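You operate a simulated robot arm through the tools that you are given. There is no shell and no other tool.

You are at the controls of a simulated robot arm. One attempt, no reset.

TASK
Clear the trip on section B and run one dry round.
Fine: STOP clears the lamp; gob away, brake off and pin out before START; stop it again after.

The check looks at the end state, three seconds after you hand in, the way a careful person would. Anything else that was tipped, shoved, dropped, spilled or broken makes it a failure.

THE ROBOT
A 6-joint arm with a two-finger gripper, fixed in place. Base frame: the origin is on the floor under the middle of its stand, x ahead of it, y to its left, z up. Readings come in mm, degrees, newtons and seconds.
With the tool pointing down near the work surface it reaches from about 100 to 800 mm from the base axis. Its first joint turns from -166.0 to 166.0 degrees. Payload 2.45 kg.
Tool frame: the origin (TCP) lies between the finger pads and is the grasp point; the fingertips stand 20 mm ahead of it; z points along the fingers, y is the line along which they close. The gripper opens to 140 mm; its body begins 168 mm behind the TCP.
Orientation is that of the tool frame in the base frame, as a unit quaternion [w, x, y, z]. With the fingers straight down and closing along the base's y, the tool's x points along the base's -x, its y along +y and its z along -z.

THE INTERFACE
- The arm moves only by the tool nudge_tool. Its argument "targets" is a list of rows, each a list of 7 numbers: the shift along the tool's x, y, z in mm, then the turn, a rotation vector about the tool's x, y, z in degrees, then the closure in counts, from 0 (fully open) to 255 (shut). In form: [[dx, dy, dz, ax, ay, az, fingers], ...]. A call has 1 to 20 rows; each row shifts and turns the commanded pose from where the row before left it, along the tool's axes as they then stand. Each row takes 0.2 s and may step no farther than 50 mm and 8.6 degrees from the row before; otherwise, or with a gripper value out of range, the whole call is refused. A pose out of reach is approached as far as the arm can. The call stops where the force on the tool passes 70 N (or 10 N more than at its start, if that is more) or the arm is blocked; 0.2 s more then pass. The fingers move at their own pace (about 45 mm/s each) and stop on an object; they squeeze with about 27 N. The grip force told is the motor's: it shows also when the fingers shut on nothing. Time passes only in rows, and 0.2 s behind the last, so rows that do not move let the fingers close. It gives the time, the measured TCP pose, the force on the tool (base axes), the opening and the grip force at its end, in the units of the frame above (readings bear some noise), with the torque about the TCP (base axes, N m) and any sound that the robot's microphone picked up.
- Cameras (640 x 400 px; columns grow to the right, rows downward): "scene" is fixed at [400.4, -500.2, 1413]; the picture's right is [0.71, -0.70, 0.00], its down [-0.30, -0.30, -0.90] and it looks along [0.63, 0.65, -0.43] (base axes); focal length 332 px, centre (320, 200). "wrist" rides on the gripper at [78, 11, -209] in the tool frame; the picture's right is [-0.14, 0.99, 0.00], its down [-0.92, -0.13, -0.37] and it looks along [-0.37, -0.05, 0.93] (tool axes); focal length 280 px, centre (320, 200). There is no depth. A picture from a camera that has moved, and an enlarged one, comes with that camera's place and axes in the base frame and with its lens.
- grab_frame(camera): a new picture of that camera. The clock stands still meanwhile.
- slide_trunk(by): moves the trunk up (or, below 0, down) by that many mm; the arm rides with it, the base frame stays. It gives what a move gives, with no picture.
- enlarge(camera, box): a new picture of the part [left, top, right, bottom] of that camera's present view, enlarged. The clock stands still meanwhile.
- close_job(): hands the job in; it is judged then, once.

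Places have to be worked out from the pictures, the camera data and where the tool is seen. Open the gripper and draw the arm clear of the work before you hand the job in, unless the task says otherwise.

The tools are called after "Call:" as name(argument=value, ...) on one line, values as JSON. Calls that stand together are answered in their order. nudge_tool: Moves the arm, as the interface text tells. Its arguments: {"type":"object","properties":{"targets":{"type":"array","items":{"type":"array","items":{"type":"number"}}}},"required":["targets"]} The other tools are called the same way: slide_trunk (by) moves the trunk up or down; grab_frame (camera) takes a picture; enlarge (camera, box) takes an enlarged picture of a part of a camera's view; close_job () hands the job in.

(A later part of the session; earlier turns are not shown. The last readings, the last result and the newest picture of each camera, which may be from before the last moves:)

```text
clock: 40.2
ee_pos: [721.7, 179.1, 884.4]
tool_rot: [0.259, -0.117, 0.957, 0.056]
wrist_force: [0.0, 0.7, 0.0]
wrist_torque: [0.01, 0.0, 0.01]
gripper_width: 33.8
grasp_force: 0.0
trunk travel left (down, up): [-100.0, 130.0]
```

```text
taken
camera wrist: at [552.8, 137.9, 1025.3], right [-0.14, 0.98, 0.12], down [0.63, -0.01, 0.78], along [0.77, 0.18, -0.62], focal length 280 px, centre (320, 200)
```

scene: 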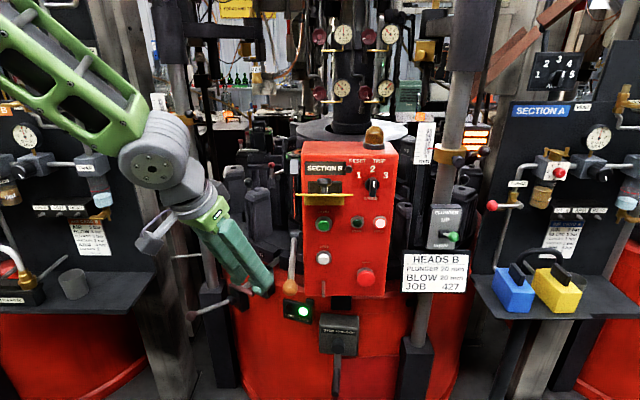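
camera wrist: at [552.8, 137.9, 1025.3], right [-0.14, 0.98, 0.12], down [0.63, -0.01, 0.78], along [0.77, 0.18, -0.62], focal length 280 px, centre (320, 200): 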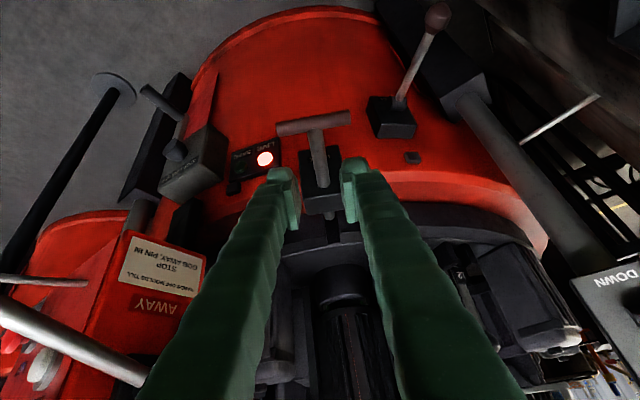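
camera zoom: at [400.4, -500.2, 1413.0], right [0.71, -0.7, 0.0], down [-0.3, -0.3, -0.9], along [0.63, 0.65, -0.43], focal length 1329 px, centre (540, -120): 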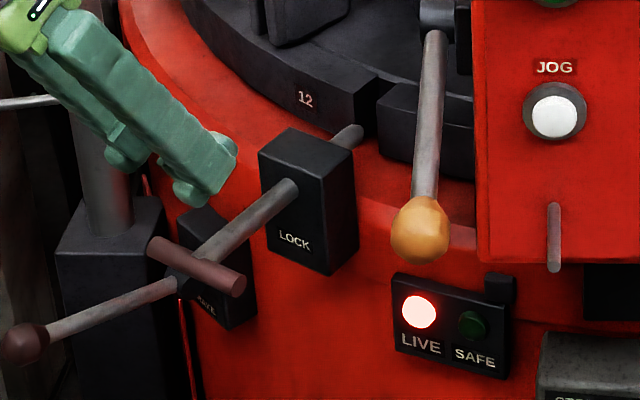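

The pin stays out (its tip is clear of the notch, LIVE lit). Now the brake: I re-orient to nearly straight down with fingers closing along y, and move above the brake lever's ball.

Call:
nudge_tool(targets=[[0, 0, 0, 2.73, 5.1, 4.2, 140], [0, 0, 0, 2.73, 5.1, 4.2, 140], [0, 0, 0, 2.73, 5.1, 4.2, 140], [16.3, 36.2, 13, 0, 0, 0, 140], [16.3, 36.2, 13, 0, 0, 0, 140], [16.3, 36.2, 13, 0, 0, 0, 140], [16.3, 36.2, 13, 0, 0, 0, 140], [16.3, 36.2, 13, 0, 0, 0, 140]])

Call:
grab_frame(camera="wrist")

Call:
grab_frame(camera="scene")

```text
clock: 42.0
ee_pos: [659.2, 360.8, 802.8]
tool_rot: [0.131, 0.001, 0.991, 0.001]
wrist_force: [0.2, -0.4, 0.4]
wrist_torque: [0.02, 0.03, 0.01]
gripper_width: 63.3
grasp_force: 0.1
trunk travel left (down, up): [-100.0, 130.0]
```

```text
taken
camera wrist: at [528.9, 369.5, 984.2], right [0.13, 0.99, 0.04], down [0.79, -0.13, 0.59], along [0.59, -0.05, -0.8], focal length 280 px, centre (320, 200)
```

wrist: 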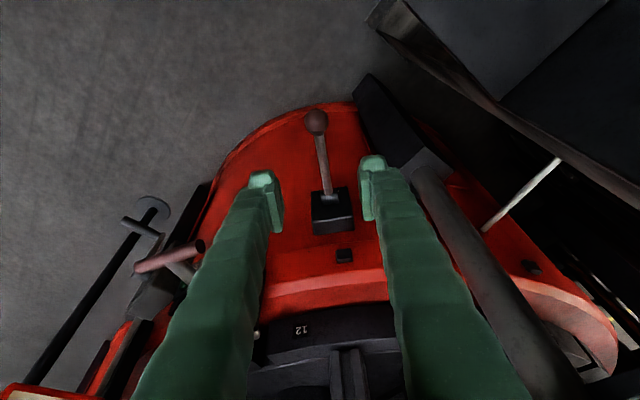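

```text
taken
```

scene: 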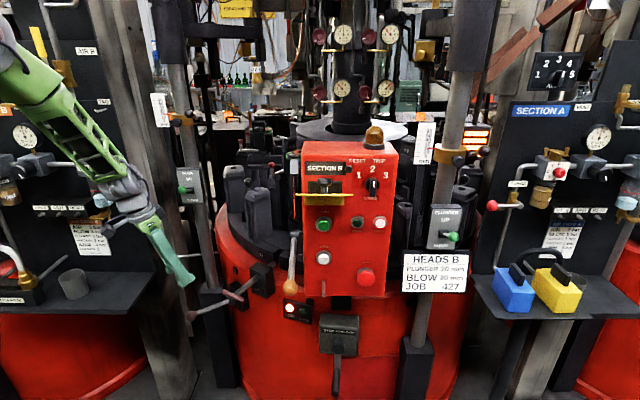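

The brake ball is confirmed at (663,360,633), directly below. I descend so the ball lies between the fingers.

Call:
nudge_tool(targets=[[10.1, -0.2, 39.7, 0, 0, 0, 150], [10.1, -0.2, 39.7, 0, 0, 0, 150], [10.1, -0.2, 39.7, 0, 0, 0, 150], [10.1, -0.2, 39.7, 0, 0, 0, 150]])

Call:
enlarge(camera="wrist", box=[220, 90, 420, 215])

Call:
enlarge(camera="scene", box=[150, 250, 270, 340])

```text
clock: 43.0
ee_pos: [664.2, 360.4, 638.4]
tool_rot: [0.131, 0.001, 0.991, 0.001]
wrist_force: [-0.6, 0.0, -0.3]
wrist_torque: [-0.01, 0.02, 0.0]
gripper_width: 57.5
grasp_force: 0.0
trunk travel left (down, up): [-100.0, 130.0]
```

```text
3.20 times, centred on (320, 152) of wrist
camera zoom: at [534.1, 369.3, 820.8], right [0.13, 0.99, 0.04], down [0.79, -0.13, 0.59], along [0.59, -0.05, -0.8], focal length 897 px, centre (320, 352)
```

zoom: 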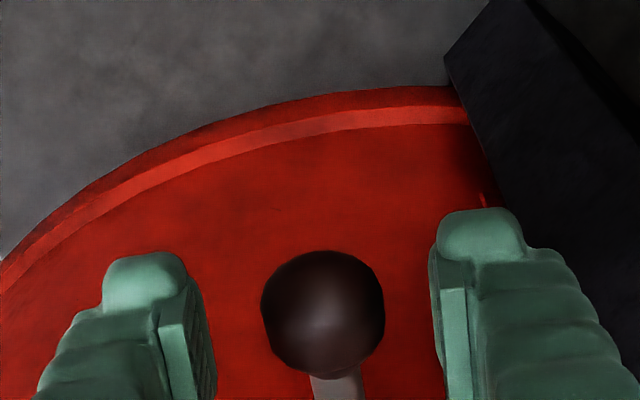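

```text
4.44 times, centred on (210, 295) of scene
camera zoom: at [400.4, -500.2, 1413.0], right [0.71, -0.7, 0.0], down [-0.3, -0.3, -0.9], along [0.63, 0.65, -0.43], focal length 1476 px, centre (809, -222)
```

zoom: 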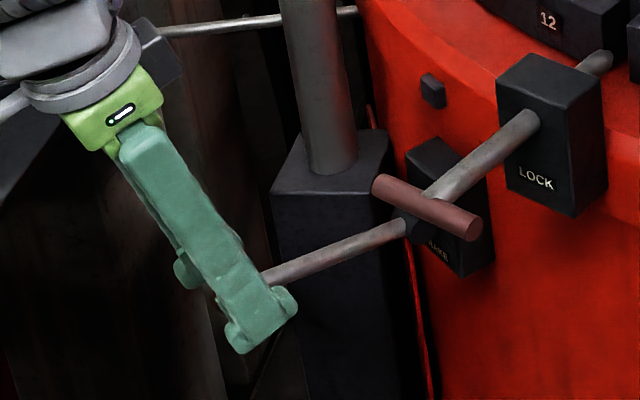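

The ball is centred. I close on it.

Call:
nudge_tool(targets=[[0, 0, 0, 0, 0, 0, 255], [0, 0, 0, 0, 0, 0, 255], [0, 0, 0, 0, 0, 0, 255]])

```text
clock: 43.8
ee_pos: [664.8, 359.8, 639.2]
tool_rot: [0.132, 0.001, 0.991, 0.002]
wrist_force: [-0.9, 10.7, -1.4]
wrist_torque: [0.17, -0.04, 0.0]
gripper_width: 30.0
grasp_force: 33.4
trunk travel left (down, up): [-100.0, 130.0]
```

Gripped. I gently test the lever downward by ~10 mm along its arc and read the force.

Call:
nudge_tool(targets=[[2.1, 0, 4.5, 0, 0, 0, 255], [2.1, 0, 4.5, 0, 0, 0, 255]])

```text
clock: 44.4
ee_pos: [664.5, 361.7, 630.2]
tool_rot: [0.133, 0.001, 0.991, 0.003]
wrist_force: [8.4, 8.9, 14.3]
wrist_torque: [0.07, -0.17, 0.03]
gripper_width: 31.3
grasp_force: 45.0
trunk travel left (down, up): [-100.0, 130.0]
```

Some resistance (14 N) and the grip width changed slightly, so the pads may have slid. I check whether the lever itself moved.

Call:
enlarge(camera="wrist", box=[220, 90, 420, 215])

Call:
enlarge(camera="scene", box=[150, 250, 270, 340])

```text
3.20 times, centred on (320, 152) of wrist
camera zoom: at [532.6, 369.7, 811.9], right [0.13, 0.99, 0.04], down [0.79, -0.13, 0.6], along [0.6, -0.05, -0.8], focal length 897 px, centre (320, 352)
```

zoom: 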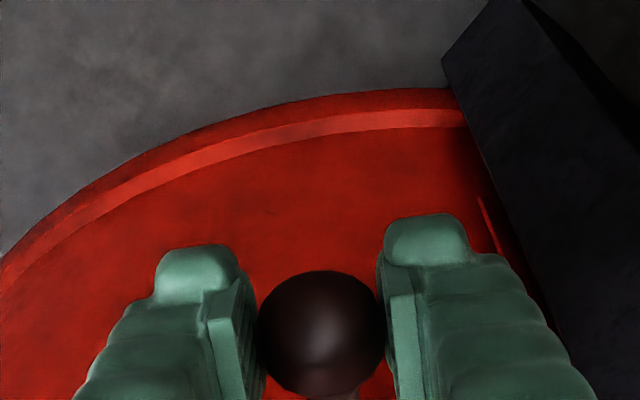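

```text
4.44 times, centred on (210, 295) of scene
camera zoom: at [400.4, -500.2, 1413.0], right [0.71, -0.7, 0.0], down [-0.3, -0.3, -0.9], along [0.63, 0.65, -0.43], focal length 1476 px, centre (809, -222)
```

zoom: 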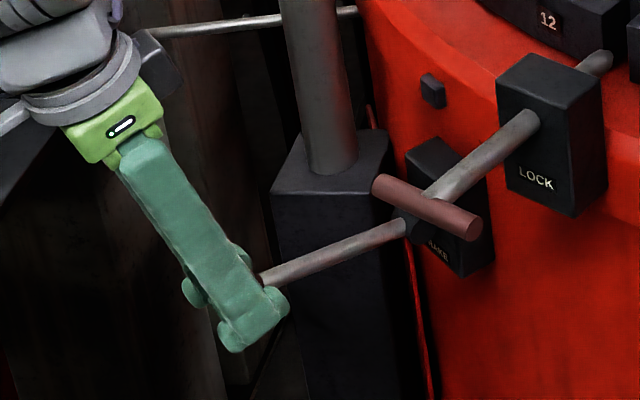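

The lever didn't move; down is blocked, so it is at its lower stop. I test upward along the arc.

Call:
nudge_tool(targets=[[-2.5, 0, -5.5, 0, 0, 0, 255], [-2.7, 0, -5.4, 0, 0, 0, 255], [-3.2, 0, -9.3, 0, 0, 0, 255]])

Call:
enlarge(camera="wrist", box=[220, 90, 420, 215])

Call:
enlarge(camera="scene", box=[150, 250, 270, 340])

```text
clock: 45.2
ee_pos: [663.7, 360.4, 647.6]
tool_rot: [0.13, 0.001, 0.992, 0.001]
wrist_force: [14.1, 17.5, -17.6]
wrist_torque: [0.25, 0.77, 0.12]
gripper_width: 30.6
grasp_force: 45.0
trunk travel left (down, up): [-100.0, 130.0]
```

```text
3.20 times, centred on (320, 152) of wrist
camera zoom: at [533.9, 370.6, 830.3], right [0.13, 0.99, 0.04], down [0.8, -0.13, 0.59], along [0.59, -0.05, -0.8], focal length 897 px, centre (320, 352)
```

zoom: 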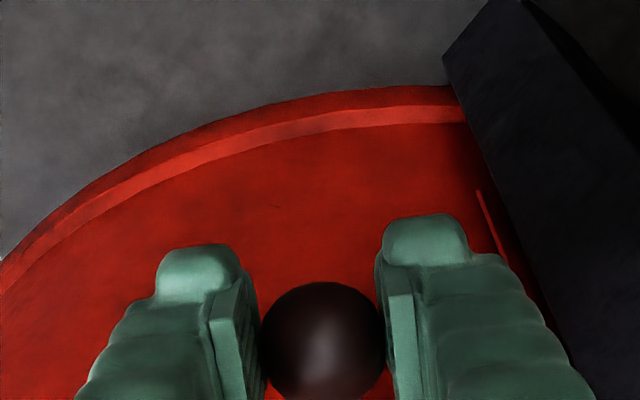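

```text
4.44 times, centred on (210, 295) of scene
camera zoom: at [400.4, -500.2, 1413.0], right [0.71, -0.7, 0.0], down [-0.3, -0.3, -0.9], along [0.63, 0.65, -0.43], focal length 1476 px, centre (809, -222)
```

zoom: 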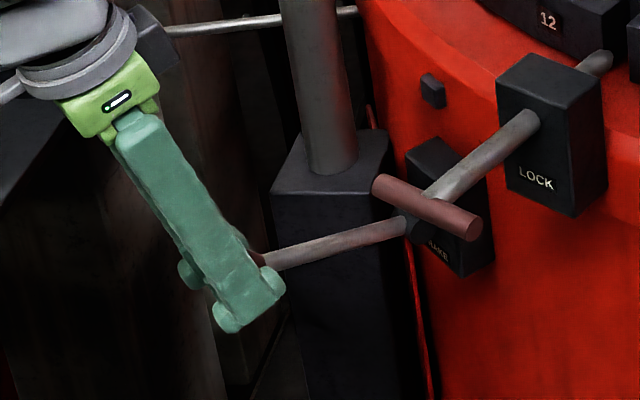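

The lever does lift: the ball rose about 12 mm. So its other position is up; I continue along the arc with small steps.

Call:
nudge_tool(targets=[[-8.8, 2, -10.6, 0, 0, 0, 255], [-8.6, 1, -10, 0, 0, 0, 255], [-8.5, 0, -9.2, 0, 0, 0, 255], [-9.2, 0, -8.5, 0, 0, 0, 255]])

Call:
enlarge(camera="wrist", box=[220, 90, 420, 215])

Call:
enlarge(camera="scene", box=[150, 250, 270, 340])

```text
clock: 46.2
ee_pos: [684.6, 362.4, 695.2]
tool_rot: [0.13, 0.001, 0.992, 0.0]
wrist_force: [-15.3, 2.5, -2.6]
wrist_torque: [0.06, 1.18, 0.05]
gripper_width: 30.3
grasp_force: 45.2
trunk travel left (down, up): [-100.0, 130.0]
```

```text
3.20 times, centred on (320, 152) of wrist
camera zoom: at [554.7, 371.5, 876.9], right [0.14, 0.99, 0.03], down [0.79, -0.13, 0.59], along [0.59, -0.05, -0.8], focal length 897 px, centre (320, 352)
```

zoom: 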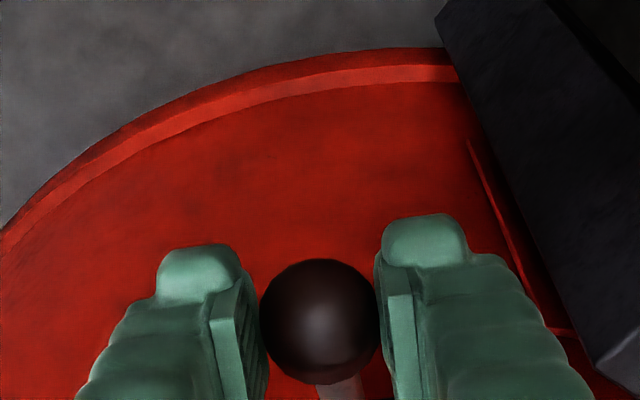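

```text
4.44 times, centred on (210, 295) of scene
camera zoom: at [400.4, -500.2, 1413.0], right [0.71, -0.7, 0.0], down [-0.3, -0.3, -0.9], along [0.63, 0.65, -0.43], focal length 1476 px, centre (809, -222)
```

zoom: 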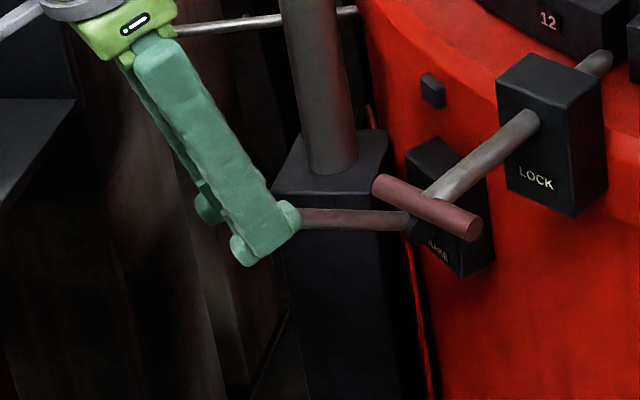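

It continues freely upward (about 35° now). I follow further toward the upper stop.

Call:
nudge_tool(targets=[[-8, 0, -7.9, 0, 0, 0, 255], [-9.6, 0, -7.2, 0, 0, 0, 255], [-10.6, 0, -6.3, 0, 0, 0, 255], [-11, 0, -5.5, 0, 0, 0, 255]])

Call:
enlarge(camera="wrist", box=[220, 90, 420, 215])

Call:
enlarge(camera="scene", box=[150, 230, 270, 320])

```text
clock: 47.2
ee_pos: [718.1, 360.9, 734.0]
tool_rot: [0.133, 0.0, 0.991, 0.002]
wrist_force: [-1.2, 0.0, 1.1]
wrist_torque: [0.02, -0.1, 0.01]
gripper_width: 0.1
grasp_force: 29.0
trunk travel left (down, up): [-100.0, 130.0]
```

```text
3.20 times, centred on (320, 152) of wrist
camera zoom: at [587.5, 370.6, 915.2], right [0.13, 0.99, 0.04], down [0.79, -0.13, 0.6], along [0.6, -0.05, -0.8], focal length 897 px, centre (320, 352)
```

zoom: 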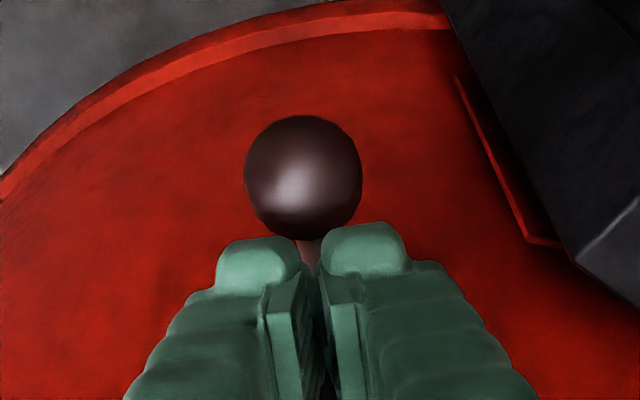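

```text
4.44 times, centred on (210, 275) of scene
camera zoom: at [400.4, -500.2, 1413.0], right [0.71, -0.7, 0.0], down [-0.3, -0.3, -0.9], along [0.63, 0.65, -0.43], focal length 1476 px, centre (809, -133)
```

zoom: 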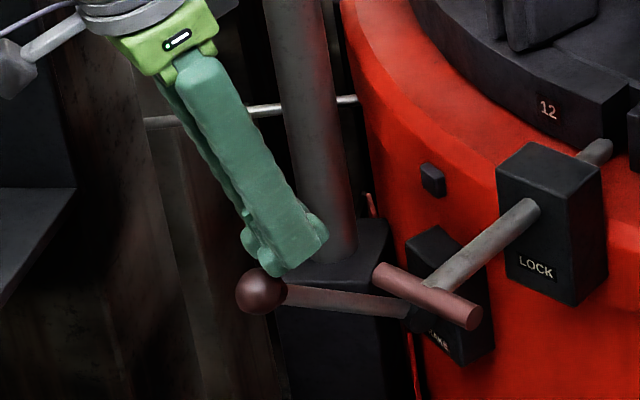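

The grip slid off; the ball now rests at (694,360,694), about 38° up. To see whether that is the upper stop, I re-grasp it: lift, open, step back over the ball and descend.

Call:
nudge_tool(targets=[[-10.4, 0, -38.6, 0, 0, 0, 150], [24, 0, -6.5, 0, 0, 0, 150], [0, 0, 0, 0, 0, 0, 150], [0, 0, 0, 0, 0, 0, 150]])

Call:
enlarge(camera="wrist", box=[220, 90, 420, 215])

```text
clock: 48.2
ee_pos: [692.0, 363.0, 773.5]
tool_rot: [0.131, 0.001, 0.991, 0.0]
wrist_force: [0.3, 1.0, -0.8]
wrist_torque: [0.0, 0.0, 0.01]
gripper_width: 57.8
grasp_force: 0.1
trunk travel left (down, up): [-100.0, 130.0]
```

```text
3.20 times, centred on (320, 152) of wrist
camera zoom: at [562.2, 371.5, 955.5], right [0.13, 0.99, 0.04], down [0.79, -0.13, 0.59], along [0.59, -0.05, -0.8], focal length 897 px, centre (320, 352)
```

zoom: 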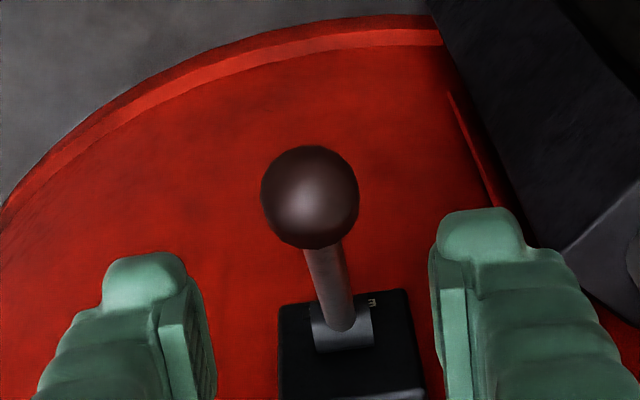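

I descend over the ball and close again, then pull up along the arc to feel for the stop.

Call:
nudge_tool(targets=[[11, -1.2, 40.2, 0, 0, 0, 150], [11, -1.2, 40.2, 0, 0, 0, 150], [0, 0, 0, 0, 0, 0, 255], [0, 0, 0, 0, 0, 0, 255], [0, 0, 0, 0, 0, 0, 255]])

Call:
nudge_tool(targets=[[-4.6, 0, -3.6, 0, 0, 0, 255], [-4.8, 0, -3.5, 0, 0, 0, 255]])

Call:
enlarge(camera="wrist", box=[220, 90, 420, 215])

Call:
enlarge(camera="scene", box=[150, 230, 270, 320])

```text
clock: 49.4
ee_pos: [694.4, 361.5, 687.5]
tool_rot: [0.132, 0.0, 0.991, 0.001]
wrist_force: [-2.7, 11.1, -0.9]
wrist_torque: [-0.05, 0.09, 0.05]
gripper_width: 28.2
grasp_force: 32.2
trunk travel left (down, up): [-100.0, 130.0]
```

```text
clock: 50.0
ee_pos: [700.4, 362.2, 697.0]
tool_rot: [0.131, 0.0, 0.991, 0.0]
wrist_force: [-2.3, 19.2, -13.9]
wrist_torque: [-0.07, 1.28, 0.02]
gripper_width: 27.7
grasp_force: 45.2
trunk travel left (down, up): [-100.0, 130.0]
```

```text
3.20 times, centred on (320, 152) of wrist
camera zoom: at [570.4, 371.2, 878.4], right [0.13, 0.99, 0.04], down [0.79, -0.13, 0.59], along [0.59, -0.05, -0.8], focal length 897 px, centre (320, 352)
```

zoom: 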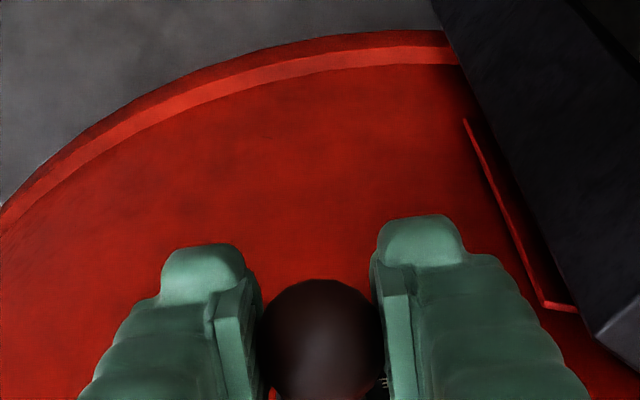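

```text
4.44 times, centred on (210, 275) of scene
camera zoom: at [400.4, -500.2, 1413.0], right [0.71, -0.7, 0.0], down [-0.3, -0.3, -0.9], along [0.63, 0.65, -0.43], focal length 1476 px, centre (809, -133)
```

zoom: 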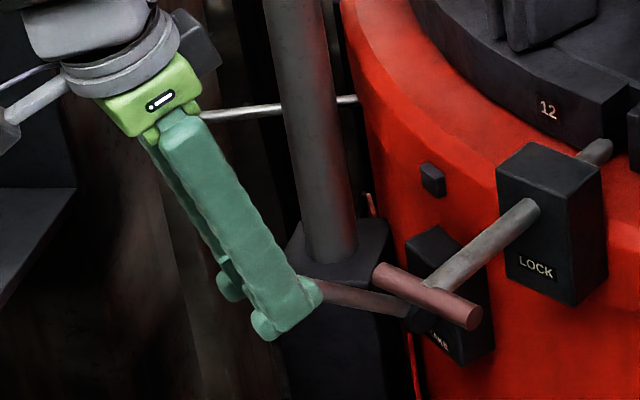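

It moved further, so 38° was not the stop; the grip had just slipped. I continue two steps at a time, watching the grip.

Call:
nudge_tool(targets=[[-10.7, 1, -6.2, 0, 0, 0, 255], [-11.2, 1, -5.3, 0, 0, 0, 255]])

Call:
enlarge(camera="wrist", box=[220, 90, 420, 215])

Call:
enlarge(camera="scene", box=[150, 230, 270, 320])

```text
clock: 50.6
ee_pos: [718.0, 362.0, 714.3]
tool_rot: [0.129, 0.001, 0.992, 0.0]
wrist_force: [-2.9, 16.4, -12.5]
wrist_torque: [0.04, 1.3, 0.0]
gripper_width: 28.3
grasp_force: 44.8
trunk travel left (down, up): [-100.0, 130.0]
```

```text
3.20 times, centred on (320, 152) of wrist
camera zoom: at [588.3, 371.7, 896.1], right [0.13, 0.99, 0.04], down [0.79, -0.13, 0.59], along [0.59, -0.05, -0.8], focal length 897 px, centre (320, 352)
```

zoom: 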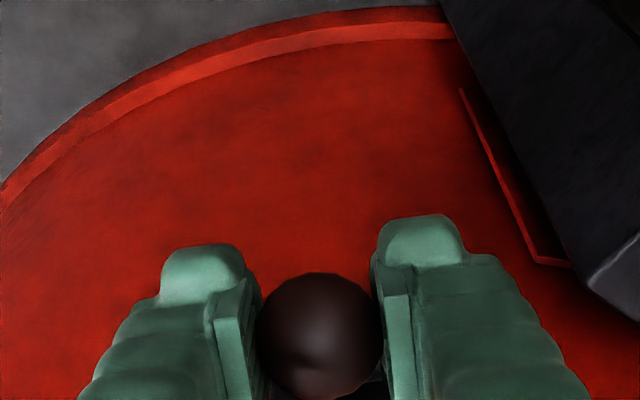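

```text
4.44 times, centred on (210, 275) of scene
camera zoom: at [400.4, -500.2, 1413.0], right [0.71, -0.7, 0.0], down [-0.3, -0.3, -0.9], along [0.63, 0.65, -0.43], focal length 1476 px, centre (809, -133)
```

zoom: 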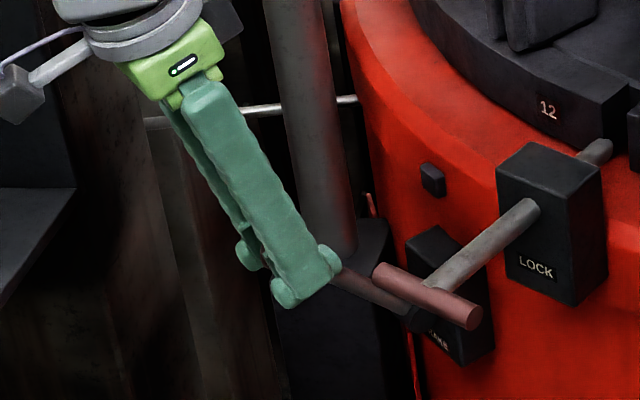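

Still rising smoothly. Two more steps.

Call:
nudge_tool(targets=[[-11.7, 0.8, -4.4, 0, 0, 0, 255], [-11.9, 0, -3.3, 0, 0, 0, 255]])

Call:
enlarge(camera="wrist", box=[220, 90, 420, 215])

Call:
enlarge(camera="scene", box=[150, 230, 270, 320])

```text
clock: 51.2
ee_pos: [739.9, 362.2, 728.8]
tool_rot: [0.13, 0.001, 0.991, 0.0]
wrist_force: [-2.5, 5.6, -9.8]
wrist_torque: [0.04, 1.32, 0.01]
gripper_width: 27.8
grasp_force: 44.7
trunk travel left (down, up): [-100.0, 130.0]
```

```text
3.20 times, centred on (320, 152) of wrist
camera zoom: at [609.1, 372.2, 910.0], right [0.13, 0.99, 0.04], down [0.79, -0.13, 0.59], along [0.59, -0.05, -0.8], focal length 897 px, centre (320, 352)
```

zoom: 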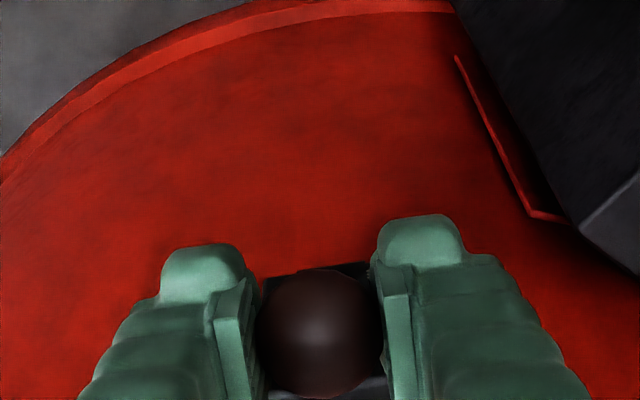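

```text
4.44 times, centred on (210, 275) of scene
camera zoom: at [400.4, -500.2, 1413.0], right [0.71, -0.7, 0.0], down [-0.3, -0.3, -0.9], along [0.63, 0.65, -0.43], focal length 1476 px, centre (809, -133)
```

zoom: 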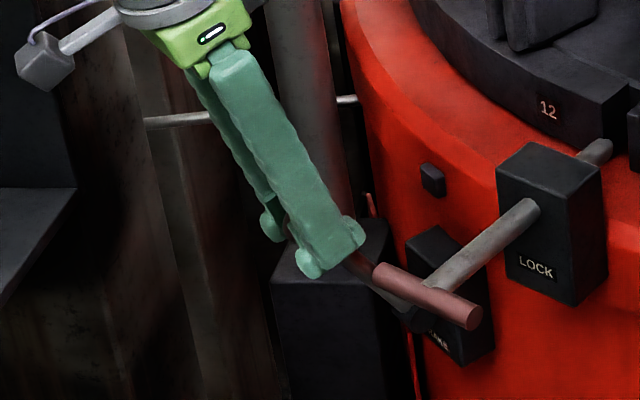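

About 62° now and still free. Two more steps.

Call:
nudge_tool(targets=[[-12.1, 0, -2.2, 0, 0, 0, 255], [-12.2, 0, -1.2, 0, 0, 0, 255]])

Call:
enlarge(camera="wrist", box=[220, 90, 420, 215])

Call:
enlarge(camera="scene", box=[150, 230, 270, 320])

```text
clock: 51.8
ee_pos: [761.7, 364.2, 737.8]
tool_rot: [0.13, 0.001, 0.992, 0.0]
wrist_force: [-4.8, 0.0, -5.3]
wrist_torque: [0.01, 1.39, -0.02]
gripper_width: 27.9
grasp_force: 44.9
trunk travel left (down, up): [-100.0, 130.0]
```

```text
3.20 times, centred on (320, 152) of wrist
camera zoom: at [631.4, 372.4, 919.9], right [0.13, 0.99, 0.04], down [0.79, -0.13, 0.59], along [0.59, -0.05, -0.8], focal length 897 px, centre (320, 352)
```

zoom: 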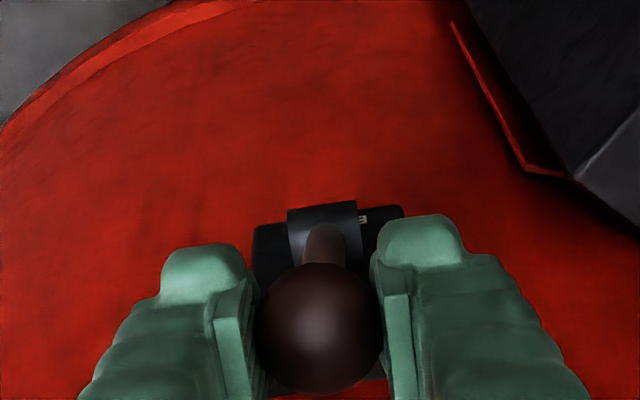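

```text
4.44 times, centred on (210, 275) of scene
camera zoom: at [400.4, -500.2, 1413.0], right [0.71, -0.7, 0.0], down [-0.3, -0.3, -0.9], along [0.63, 0.65, -0.43], focal length 1476 px, centre (809, -133)
```

zoom: 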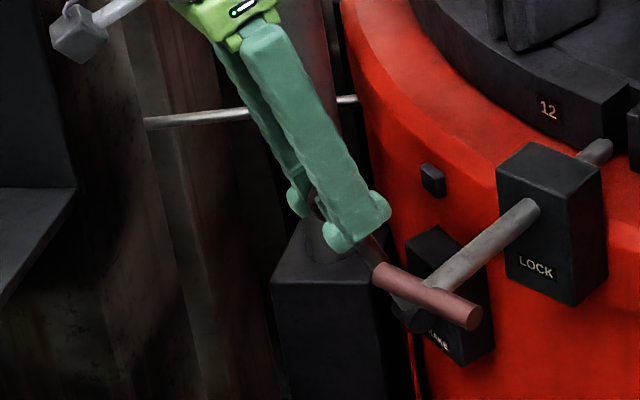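

Around 72°, torque still small. I continue toward the stop.

Call:
nudge_tool(targets=[[-12.3, 0, -0.1, 0, 0, 0, 255], [-12.3, 0, 1.0, 0, 0, 0, 255]])

Call:
enlarge(camera="wrist", box=[220, 90, 420, 215])

Call:
enlarge(camera="scene", box=[150, 230, 270, 320])

```text
clock: 52.4
ee_pos: [792.1, 362.7, 748.8]
tool_rot: [0.136, 0.0, 0.991, 0.003]
wrist_force: [8.3, -1.9, -1.3]
wrist_torque: [0.07, -0.12, 0.11]
gripper_width: 0.2
grasp_force: 29.6
trunk travel left (down, up): [-100.0, 130.0]
```

```text
3.20 times, centred on (320, 152) of wrist
camera zoom: at [660.1, 371.6, 929.2], right [0.13, 0.99, 0.04], down [0.79, -0.13, 0.6], along [0.6, -0.05, -0.8], focal length 897 px, centre (320, 352)
```

zoom: 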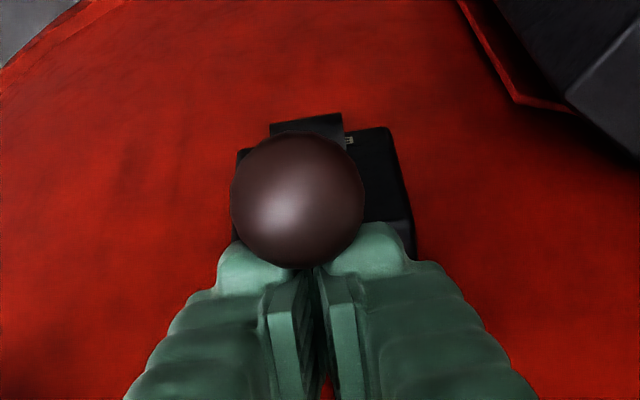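

```text
4.44 times, centred on (210, 275) of scene
camera zoom: at [400.4, -500.2, 1413.0], right [0.71, -0.7, 0.0], down [-0.3, -0.3, -0.9], along [0.63, 0.65, -0.43], focal length 1476 px, centre (809, -133)
```

zoom: 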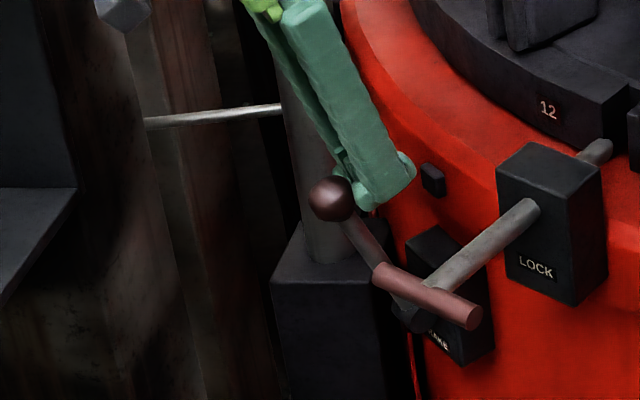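

It slipped off again with the ball at (755,361,741), about 70°, which may be the upper stop. To confirm, I go over the ball and push it from its outer side with closed fingers.

Call:
nudge_tool(targets=[[-13, 0, -48, 0, 0, 0, 255], [41, -1, -11, 0, 0, 0, 255], [41, -1, -11, 0, 0, 0, 255], [13, 0, 48, 0, 0, 0, 255], [-9, 0, 2.4, 0, 0, 0, 255]])

Call:
nudge_tool(targets=[[-9, 0, 2.4, 0, 0, 0, 255], [-5, 0, 1.3, 0, 0, 0, 255], [-5, 0, 1.3, 0, 0, 0, 255]])

Call:
enlarge(camera="scene", box=[150, 230, 270, 320])

Call:
enlarge(camera="wrist", box=[220, 90, 420, 215])

```text
clock: 53.6
ee_pos: [709.3, 362.5, 745.4]
tool_rot: [0.131, 0.0, 0.991, 0.0]
wrist_force: [0.0, 1.4, -0.9]
wrist_torque: [-0.02, 0.04, -0.04]
gripper_width: 0.0
grasp_force: 29.2
trunk travel left (down, up): [-100.0, 130.0]
```

```text
clock: 54.4
ee_pos: [724.0, 360.8, 742.9]
tool_rot: [0.128, -0.001, 0.992, -0.002]
wrist_force: [-41.3, 6.1, 10.3]
wrist_torque: [-0.14, 0.15, 0.43]
gripper_width: 0.0
grasp_force: 29.1
trunk travel left (down, up): [-100.0, 130.0]
```

```text
4.44 times, centred on (210, 275) of scene
camera zoom: at [400.4, -500.2, 1413.0], right [0.71, -0.7, 0.0], down [-0.3, -0.3, -0.9], along [0.63, 0.65, -0.43], focal length 1476 px, centre (809, -133)
```

zoom: 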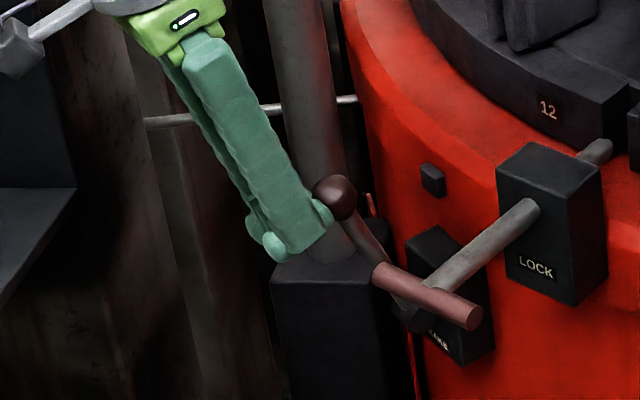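

```text
3.20 times, centred on (320, 152) of wrist
camera zoom: at [594.2, 370.8, 926.5], right [0.13, 0.99, 0.03], down [0.8, -0.13, 0.59], along [0.59, -0.05, -0.81], focal length 897 px, centre (320, 352)
```

zoom: 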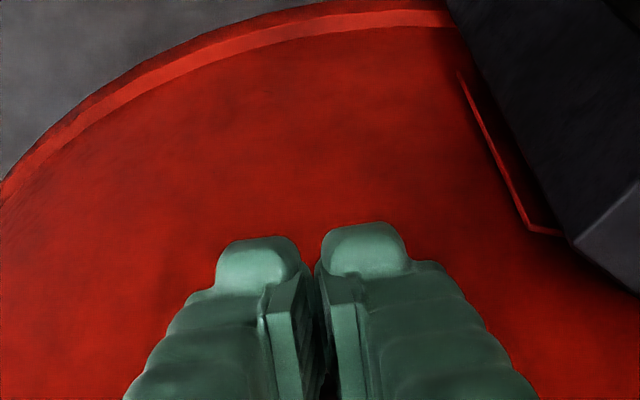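

The lever holds firm under 41 N at ~70°, so it's at the upper stop. I back off and check the panel lamps and whole scene.

Call:
nudge_tool(targets=[[20, 0, -8, 0, 0, 0, 255], [10, 0, -40, 0, 0, 0, 255], [10, 0, -40, 0, 0, 0, 255]])

Call:
grab_frame(camera="scene")

Call:
enlarge(camera="scene", box=[200, 180, 400, 330])

```text
clock: 55.2
ee_pos: [668.8, 360.8, 817.1]
tool_rot: [0.131, 0.0, 0.991, 0.001]
wrist_force: [-0.7, -0.7, 0.2]
wrist_torque: [-0.02, -0.02, -0.01]
gripper_width: 0.0
grasp_force: 29.6
trunk travel left (down, up): [-100.0, 130.0]
```

```text
taken
```

scene: 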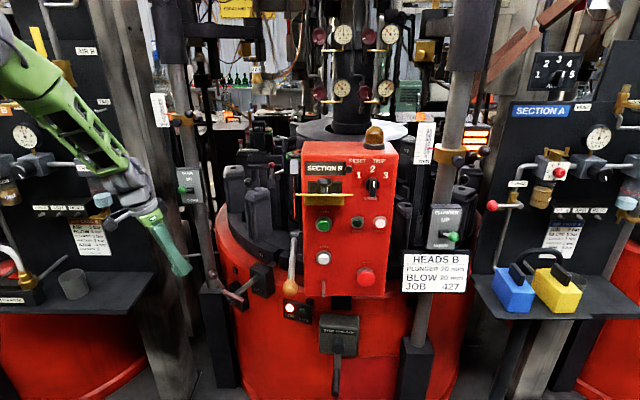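

```text
2.67 times, centred on (300, 255) of scene
camera zoom: at [400.4, -500.2, 1413.0], right [0.71, -0.7, 0.0], down [-0.3, -0.3, -0.9], along [0.63, 0.65, -0.43], focal length 886 px, centre (373, 53)
```

zoom: 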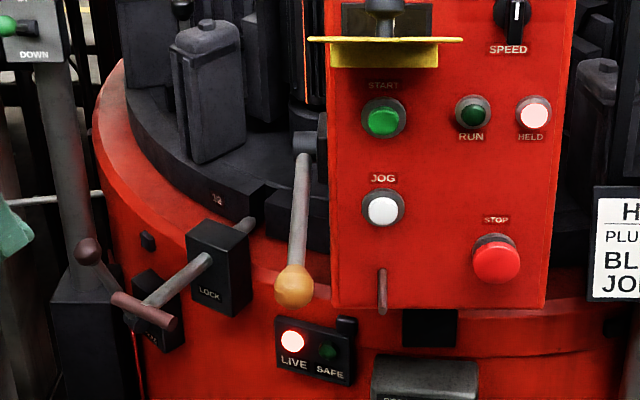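

All preconditions look set: trip cleared, gob away, pin out, brake lever moved. Now I travel back toward the panel's left front, rising over the lock.

Call:
nudge_tool(targets=[[-3.4, -26.7, -31.9, 0, 0, 0, 255], [-3.4, -26.7, -31.9, 0, 0, 0, 255], [-3.4, -26.7, -31.9, 0, 0, 0, 255], [-3.4, -26.7, -31.9, 0, 0, 0, 255], [-3.4, -26.7, -31.9, 0, 0, 0, 255], [-3.4, -26.7, -31.9, 0, 0, 0, 255], [-3.9, -35, -14.5, 0, 0, 0, 255], [-3.9, -35, -14.5, 0, 0, 0, 255], [-3.9, -35, -14.5, 0, 0, 0, 255], [-3.9, -35, -14.5, 0, 0, 0, 255]])

Call:
slide_trunk(by=-100)

Call:
grab_frame(camera="scene")

```text
clock: 57.4
ee_pos: [635.0, 59.4, 1067.3]
tool_rot: [0.131, 0.001, 0.991, 0.0]
wrist_force: [-0.6, 0.5, -0.5]
wrist_torque: [0.02, -0.05, -0.02]
gripper_width: 0.1
grasp_force: 29.7
trunk travel left (down, up): [-100.0, 130.0]
```

```text
clock: 58.7
ee_pos: [636.3, 60.6, 968.3]
tool_rot: [0.131, 0.001, 0.991, 0.0]
wrist_force: [0.0, 0.1, -0.4]
wrist_torque: [-0.01, -0.01, -0.01]
gripper_width: 0.0
grasp_force: 29.5
trunk travel left (down, up): [0.0, 230.0]
```

```text
taken
```

scene: 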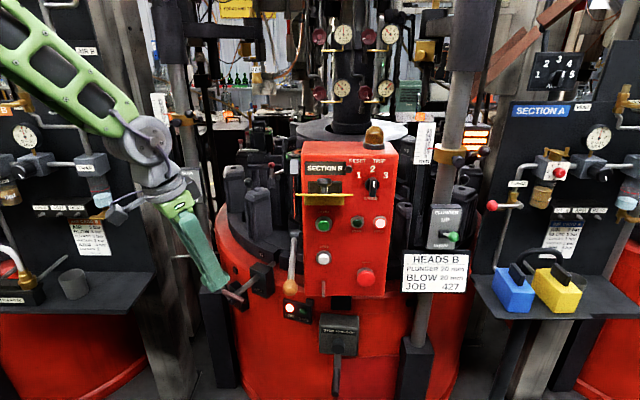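

Now I rotate to a forward-pointing orientation (azimuth -20°, about 28° below horizontal) while rising toward the START approach, staying left of the flap.

Call:
nudge_tool(targets=[[-11.7, -8.6, -10.3, 1.81, -6.63, 2.29, 255], [-12.8, -8.2, -8, 1.81, -6.63, 2.29, 255], [-13.9, -7.7, -5.6, 1.81, -6.63, 2.29, 255], [-14.8, -7.1, -3.2, 1.81, -6.63, 2.29, 255], [-15.5, -6.5, -1, 1.81, -6.63, 2.29, 255], [-16.1, -5.9, 1.2, 1.81, -6.63, 2.29, 255], [-16.6, -5.4, 3, 1.81, -6.63, 2.29, 255]])

Call:
grab_frame(camera="wrist")

Call:
grab_frame(camera="scene")

```text
clock: 60.3
ee_pos: [698.5, 4.1, 1044.6]
tool_rot: [0.485, 0.141, 0.859, -0.088]
wrist_force: [-0.7, -0.3, 0.4]
wrist_torque: [0.0, 0.0, -0.01]
gripper_width: 0.0
grasp_force: 29.5
out of reach, approached as far as the arm can: row 3
trunk travel left (down, up): [0.0, 230.0]
```

```text
taken
camera wrist: at [494.2, 84.7, 1084.8], right [0.39, 0.91, 0.1], down [0.11, -0.16, 0.98], along [0.91, -0.37, -0.16], focal length 280 px, centre (320, 200)
```

wrist: 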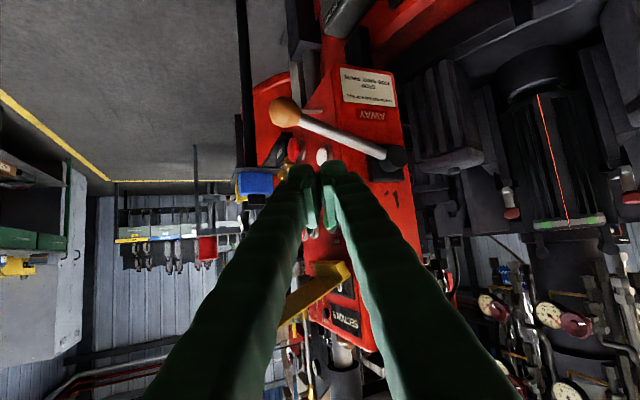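

```text
taken
```

scene: 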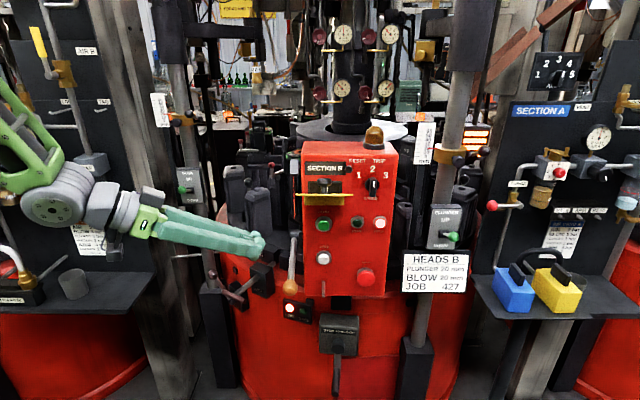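

Good orientation. I move to a pre-press point ~45 mm in front of START, under the flap's level and above the lowered gob lever.

Call:
nudge_tool(targets=[[-18.6, -15.2, 25.2, 0, 0, 0, 255], [-18.6, -15.2, 25.2, 0, 0, 0, 255], [-18.6, -15.2, 25.2, 0, 0, 0, 255], [-18.6, -15.2, 25.2, 0, 0, 0, 255]])

Call:
grab_frame(camera="wrist")

Call:
enlarge(camera="scene", box=[230, 150, 410, 300])

```text
clock: 61.3
ee_pos: [798.0, -97.3, 1057.6]
tool_rot: [0.483, 0.141, 0.86, -0.089]
wrist_force: [0.4, 0.0, -0.4]
wrist_torque: [-0.01, -0.04, 0.01]
gripper_width: 0.3
grasp_force: 29.6
trunk travel left (down, up): [0.0, 230.0]
```

```text
taken
camera wrist: at [592.9, -15.5, 1098.4], right [0.39, 0.91, 0.1], down [0.11, -0.16, 0.98], along [0.91, -0.37, -0.17], focal length 280 px, centre (320, 200)
```

wrist: 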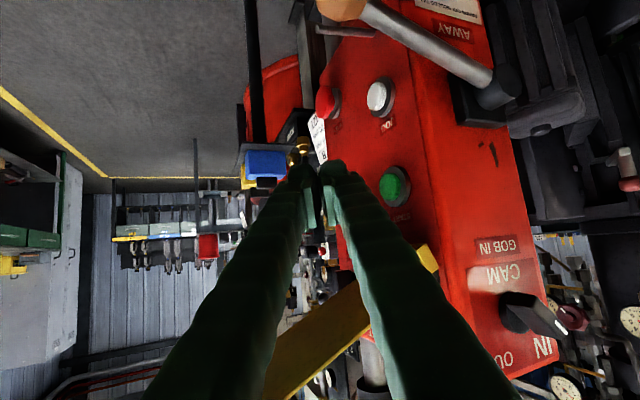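

```text
2.67 times, centred on (320, 225) of scene
camera zoom: at [400.4, -500.2, 1413.0], right [0.71, -0.7, 0.0], down [-0.3, -0.3, -0.9], along [0.63, 0.65, -0.43], focal length 886 px, centre (320, 133)
```

zoom: 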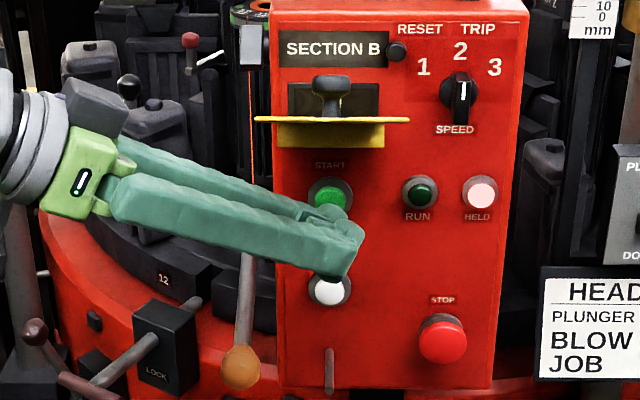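

START confirmed at (849,-45..-49,1050). I advance 34 mm along its axis, then check before the final press.

Call:
nudge_tool(targets=[[-4.1, 15.2, 6.4, 0, 0, 0, 255], [-4.1, 15.2, 6.4, 0, 0, 0, 255]])

Call:
enlarge(camera="wrist", box=[260, 130, 460, 255])

Call:
enlarge(camera="scene", box=[270, 160, 390, 260])

```text
clock: 61.9
ee_pos: [821.8, -70.0, 1056.3]
tool_rot: [0.483, 0.141, 0.86, -0.088]
wrist_force: [-0.4, -0.4, 0.2]
wrist_torque: [-0.01, 0.0, -0.03]
gripper_width: 0.3
grasp_force: 29.4
trunk travel left (down, up): [0.0, 230.0]
```

```text
3.20 times, centred on (360, 192) of wrist
camera zoom: at [617.7, 10.8, 1097.3], right [0.39, 0.91, 0.1], down [0.11, -0.16, 0.98], along [0.91, -0.37, -0.17], focal length 897 px, centre (192, 224)
```

zoom: 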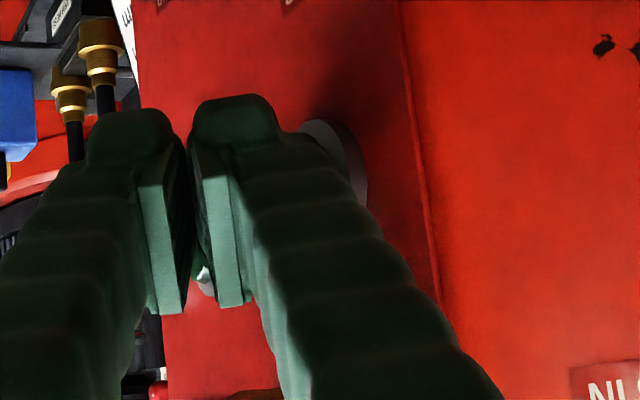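

```text
4.00 times, centred on (330, 210) of scene
camera zoom: at [400.4, -500.2, 1413.0], right [0.71, -0.7, 0.0], down [-0.3, -0.3, -0.9], along [0.63, 0.65, -0.43], focal length 1329 px, centre (280, 160)
```

zoom: 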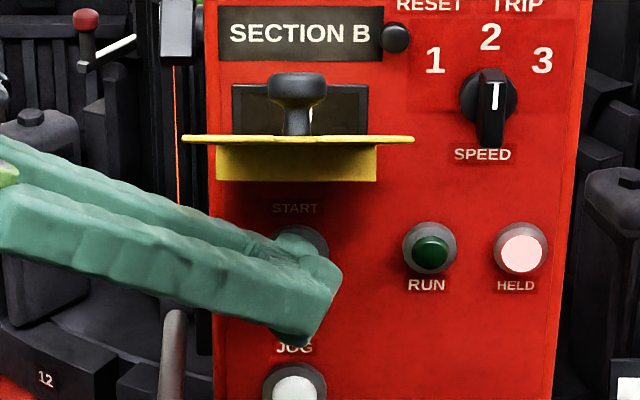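

Aligned over START. Final press in 4 mm steps, listening for the click.

Call:
nudge_tool(targets=[[-0.97, 3.57, 1.52, 0, 0, 0, 255], [-0.97, 3.57, 1.52, 0, 0, 0, 255], [-0.97, 3.57, 1.52, 0, 0, 0, 255]])

Call:
enlarge(camera="scene", box=[200, 160, 400, 320])

```text
clock: 62.7
ee_pos: [829.6, -63.4, 1055.4]
tool_rot: [0.483, 0.14, 0.86, -0.087]
wrist_force: [-2.4, -1.4, -0.7]
wrist_torque: [0.0, 0.02, 0.01]
gripper_width: 0.0
grasp_force: 29.6
trunk travel left (down, up): [0.0, 230.0]
heard: click
```

```text
2.50 times, centred on (300, 240) of scene
camera zoom: at [400.4, -500.2, 1413.0], right [0.71, -0.7, 0.0], down [-0.3, -0.3, -0.9], along [0.63, 0.65, -0.43], focal length 830 px, centre (370, 100)
```

zoom: 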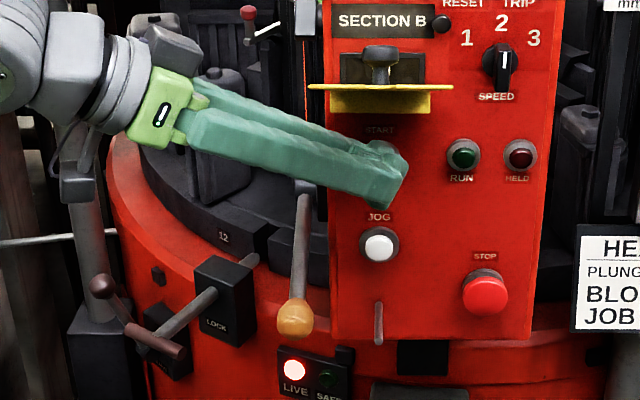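

Click heard and HELD went out. I back off from START and check whether RUN lights and the table turns.

Call:
nudge_tool(targets=[[4.9, -17.9, -7.6, 0, 0, 0, 255], [4.9, -17.9, -7.6, 0, 0, 0, 255]])

Call:
grab_frame(camera="scene")

Call:
enlarge(camera="scene", box=[200, 110, 420, 310])

```text
clock: 63.3
ee_pos: [799.0, -91.8, 1057.0]
tool_rot: [0.484, 0.14, 0.859, -0.088]
wrist_force: [-0.4, -0.8, 0.0]
wrist_torque: [-0.01, 0.02, 0.01]
gripper_width: 0.0
grasp_force: 29.1
trunk travel left (down, up): [0.0, 230.0]
```

```text
taken
```

scene: 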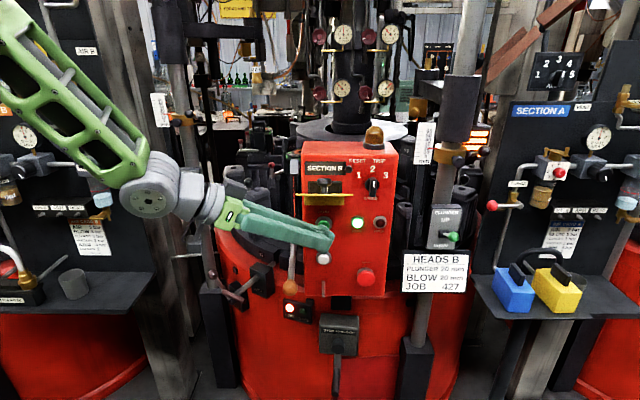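

```text
2.00 times, centred on (310, 210) of scene
camera zoom: at [400.4, -500.2, 1413.0], right [0.71, -0.7, 0.0], down [-0.3, -0.3, -0.9], along [0.63, 0.65, -0.43], focal length 664 px, centre (340, 180)
```

zoom: 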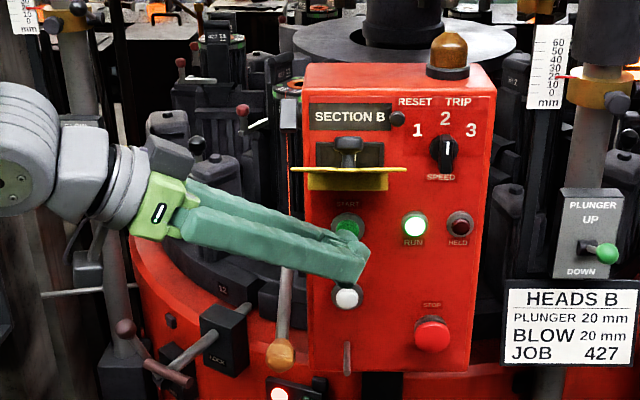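

RUN is lit and the plunger head has begun to move, so it's cycling. I move to a standby point in front of STOP (about 35 mm off) while watching.

Call:
nudge_tool(targets=[[17.4, -10.3, 35.5, 0, 0, 0, 255], [17.4, -10.3, 35.5, 0, 0, 0, 255], [17.4, -10.3, 35.5, 0, 0, 0, 255], [17.4, -10.3, 35.5, 0, 0, 0, 255]])

Call:
grab_frame(camera="scene")

Call:
enlarge(camera="scene", box=[200, 110, 420, 310])

Call:
grab_frame(camera="wrist")

```text
clock: 64.3
ee_pos: [867.9, -160.3, 922.8]
tool_rot: [0.485, 0.141, 0.859, -0.089]
wrist_force: [0.3, 1.0, 0.0]
wrist_torque: [-0.03, -0.02, 0.01]
gripper_width: 0.0
grasp_force: 29.7
trunk travel left (down, up): [0.0, 230.0]
```

```text
taken
```

scene: 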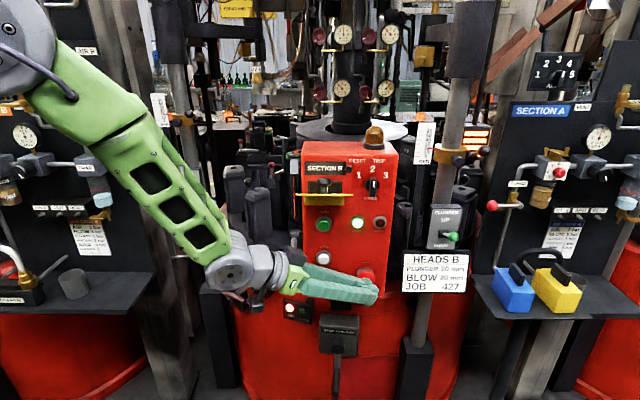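

```text
2.00 times, centred on (310, 210) of scene
camera zoom: at [400.4, -500.2, 1413.0], right [0.71, -0.7, 0.0], down [-0.3, -0.3, -0.9], along [0.63, 0.65, -0.43], focal length 664 px, centre (340, 180)
```

zoom: 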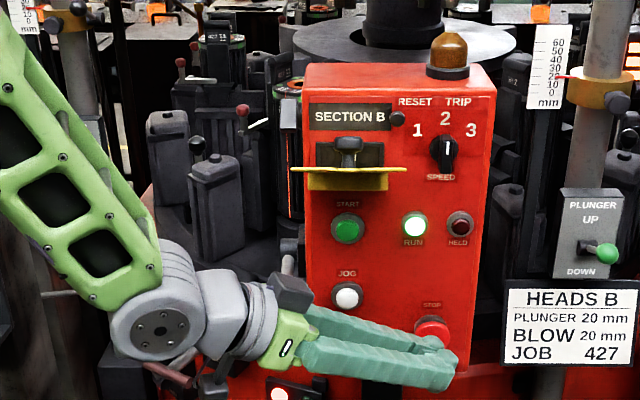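

```text
taken
camera wrist: at [663.0, -78.1, 965.1], right [0.39, 0.91, 0.1], down [0.11, -0.16, 0.98], along [0.91, -0.37, -0.17], focal length 280 px, centre (320, 200)
```

wrist: 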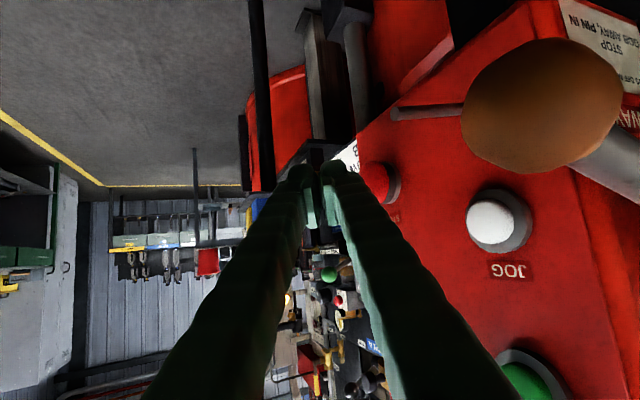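

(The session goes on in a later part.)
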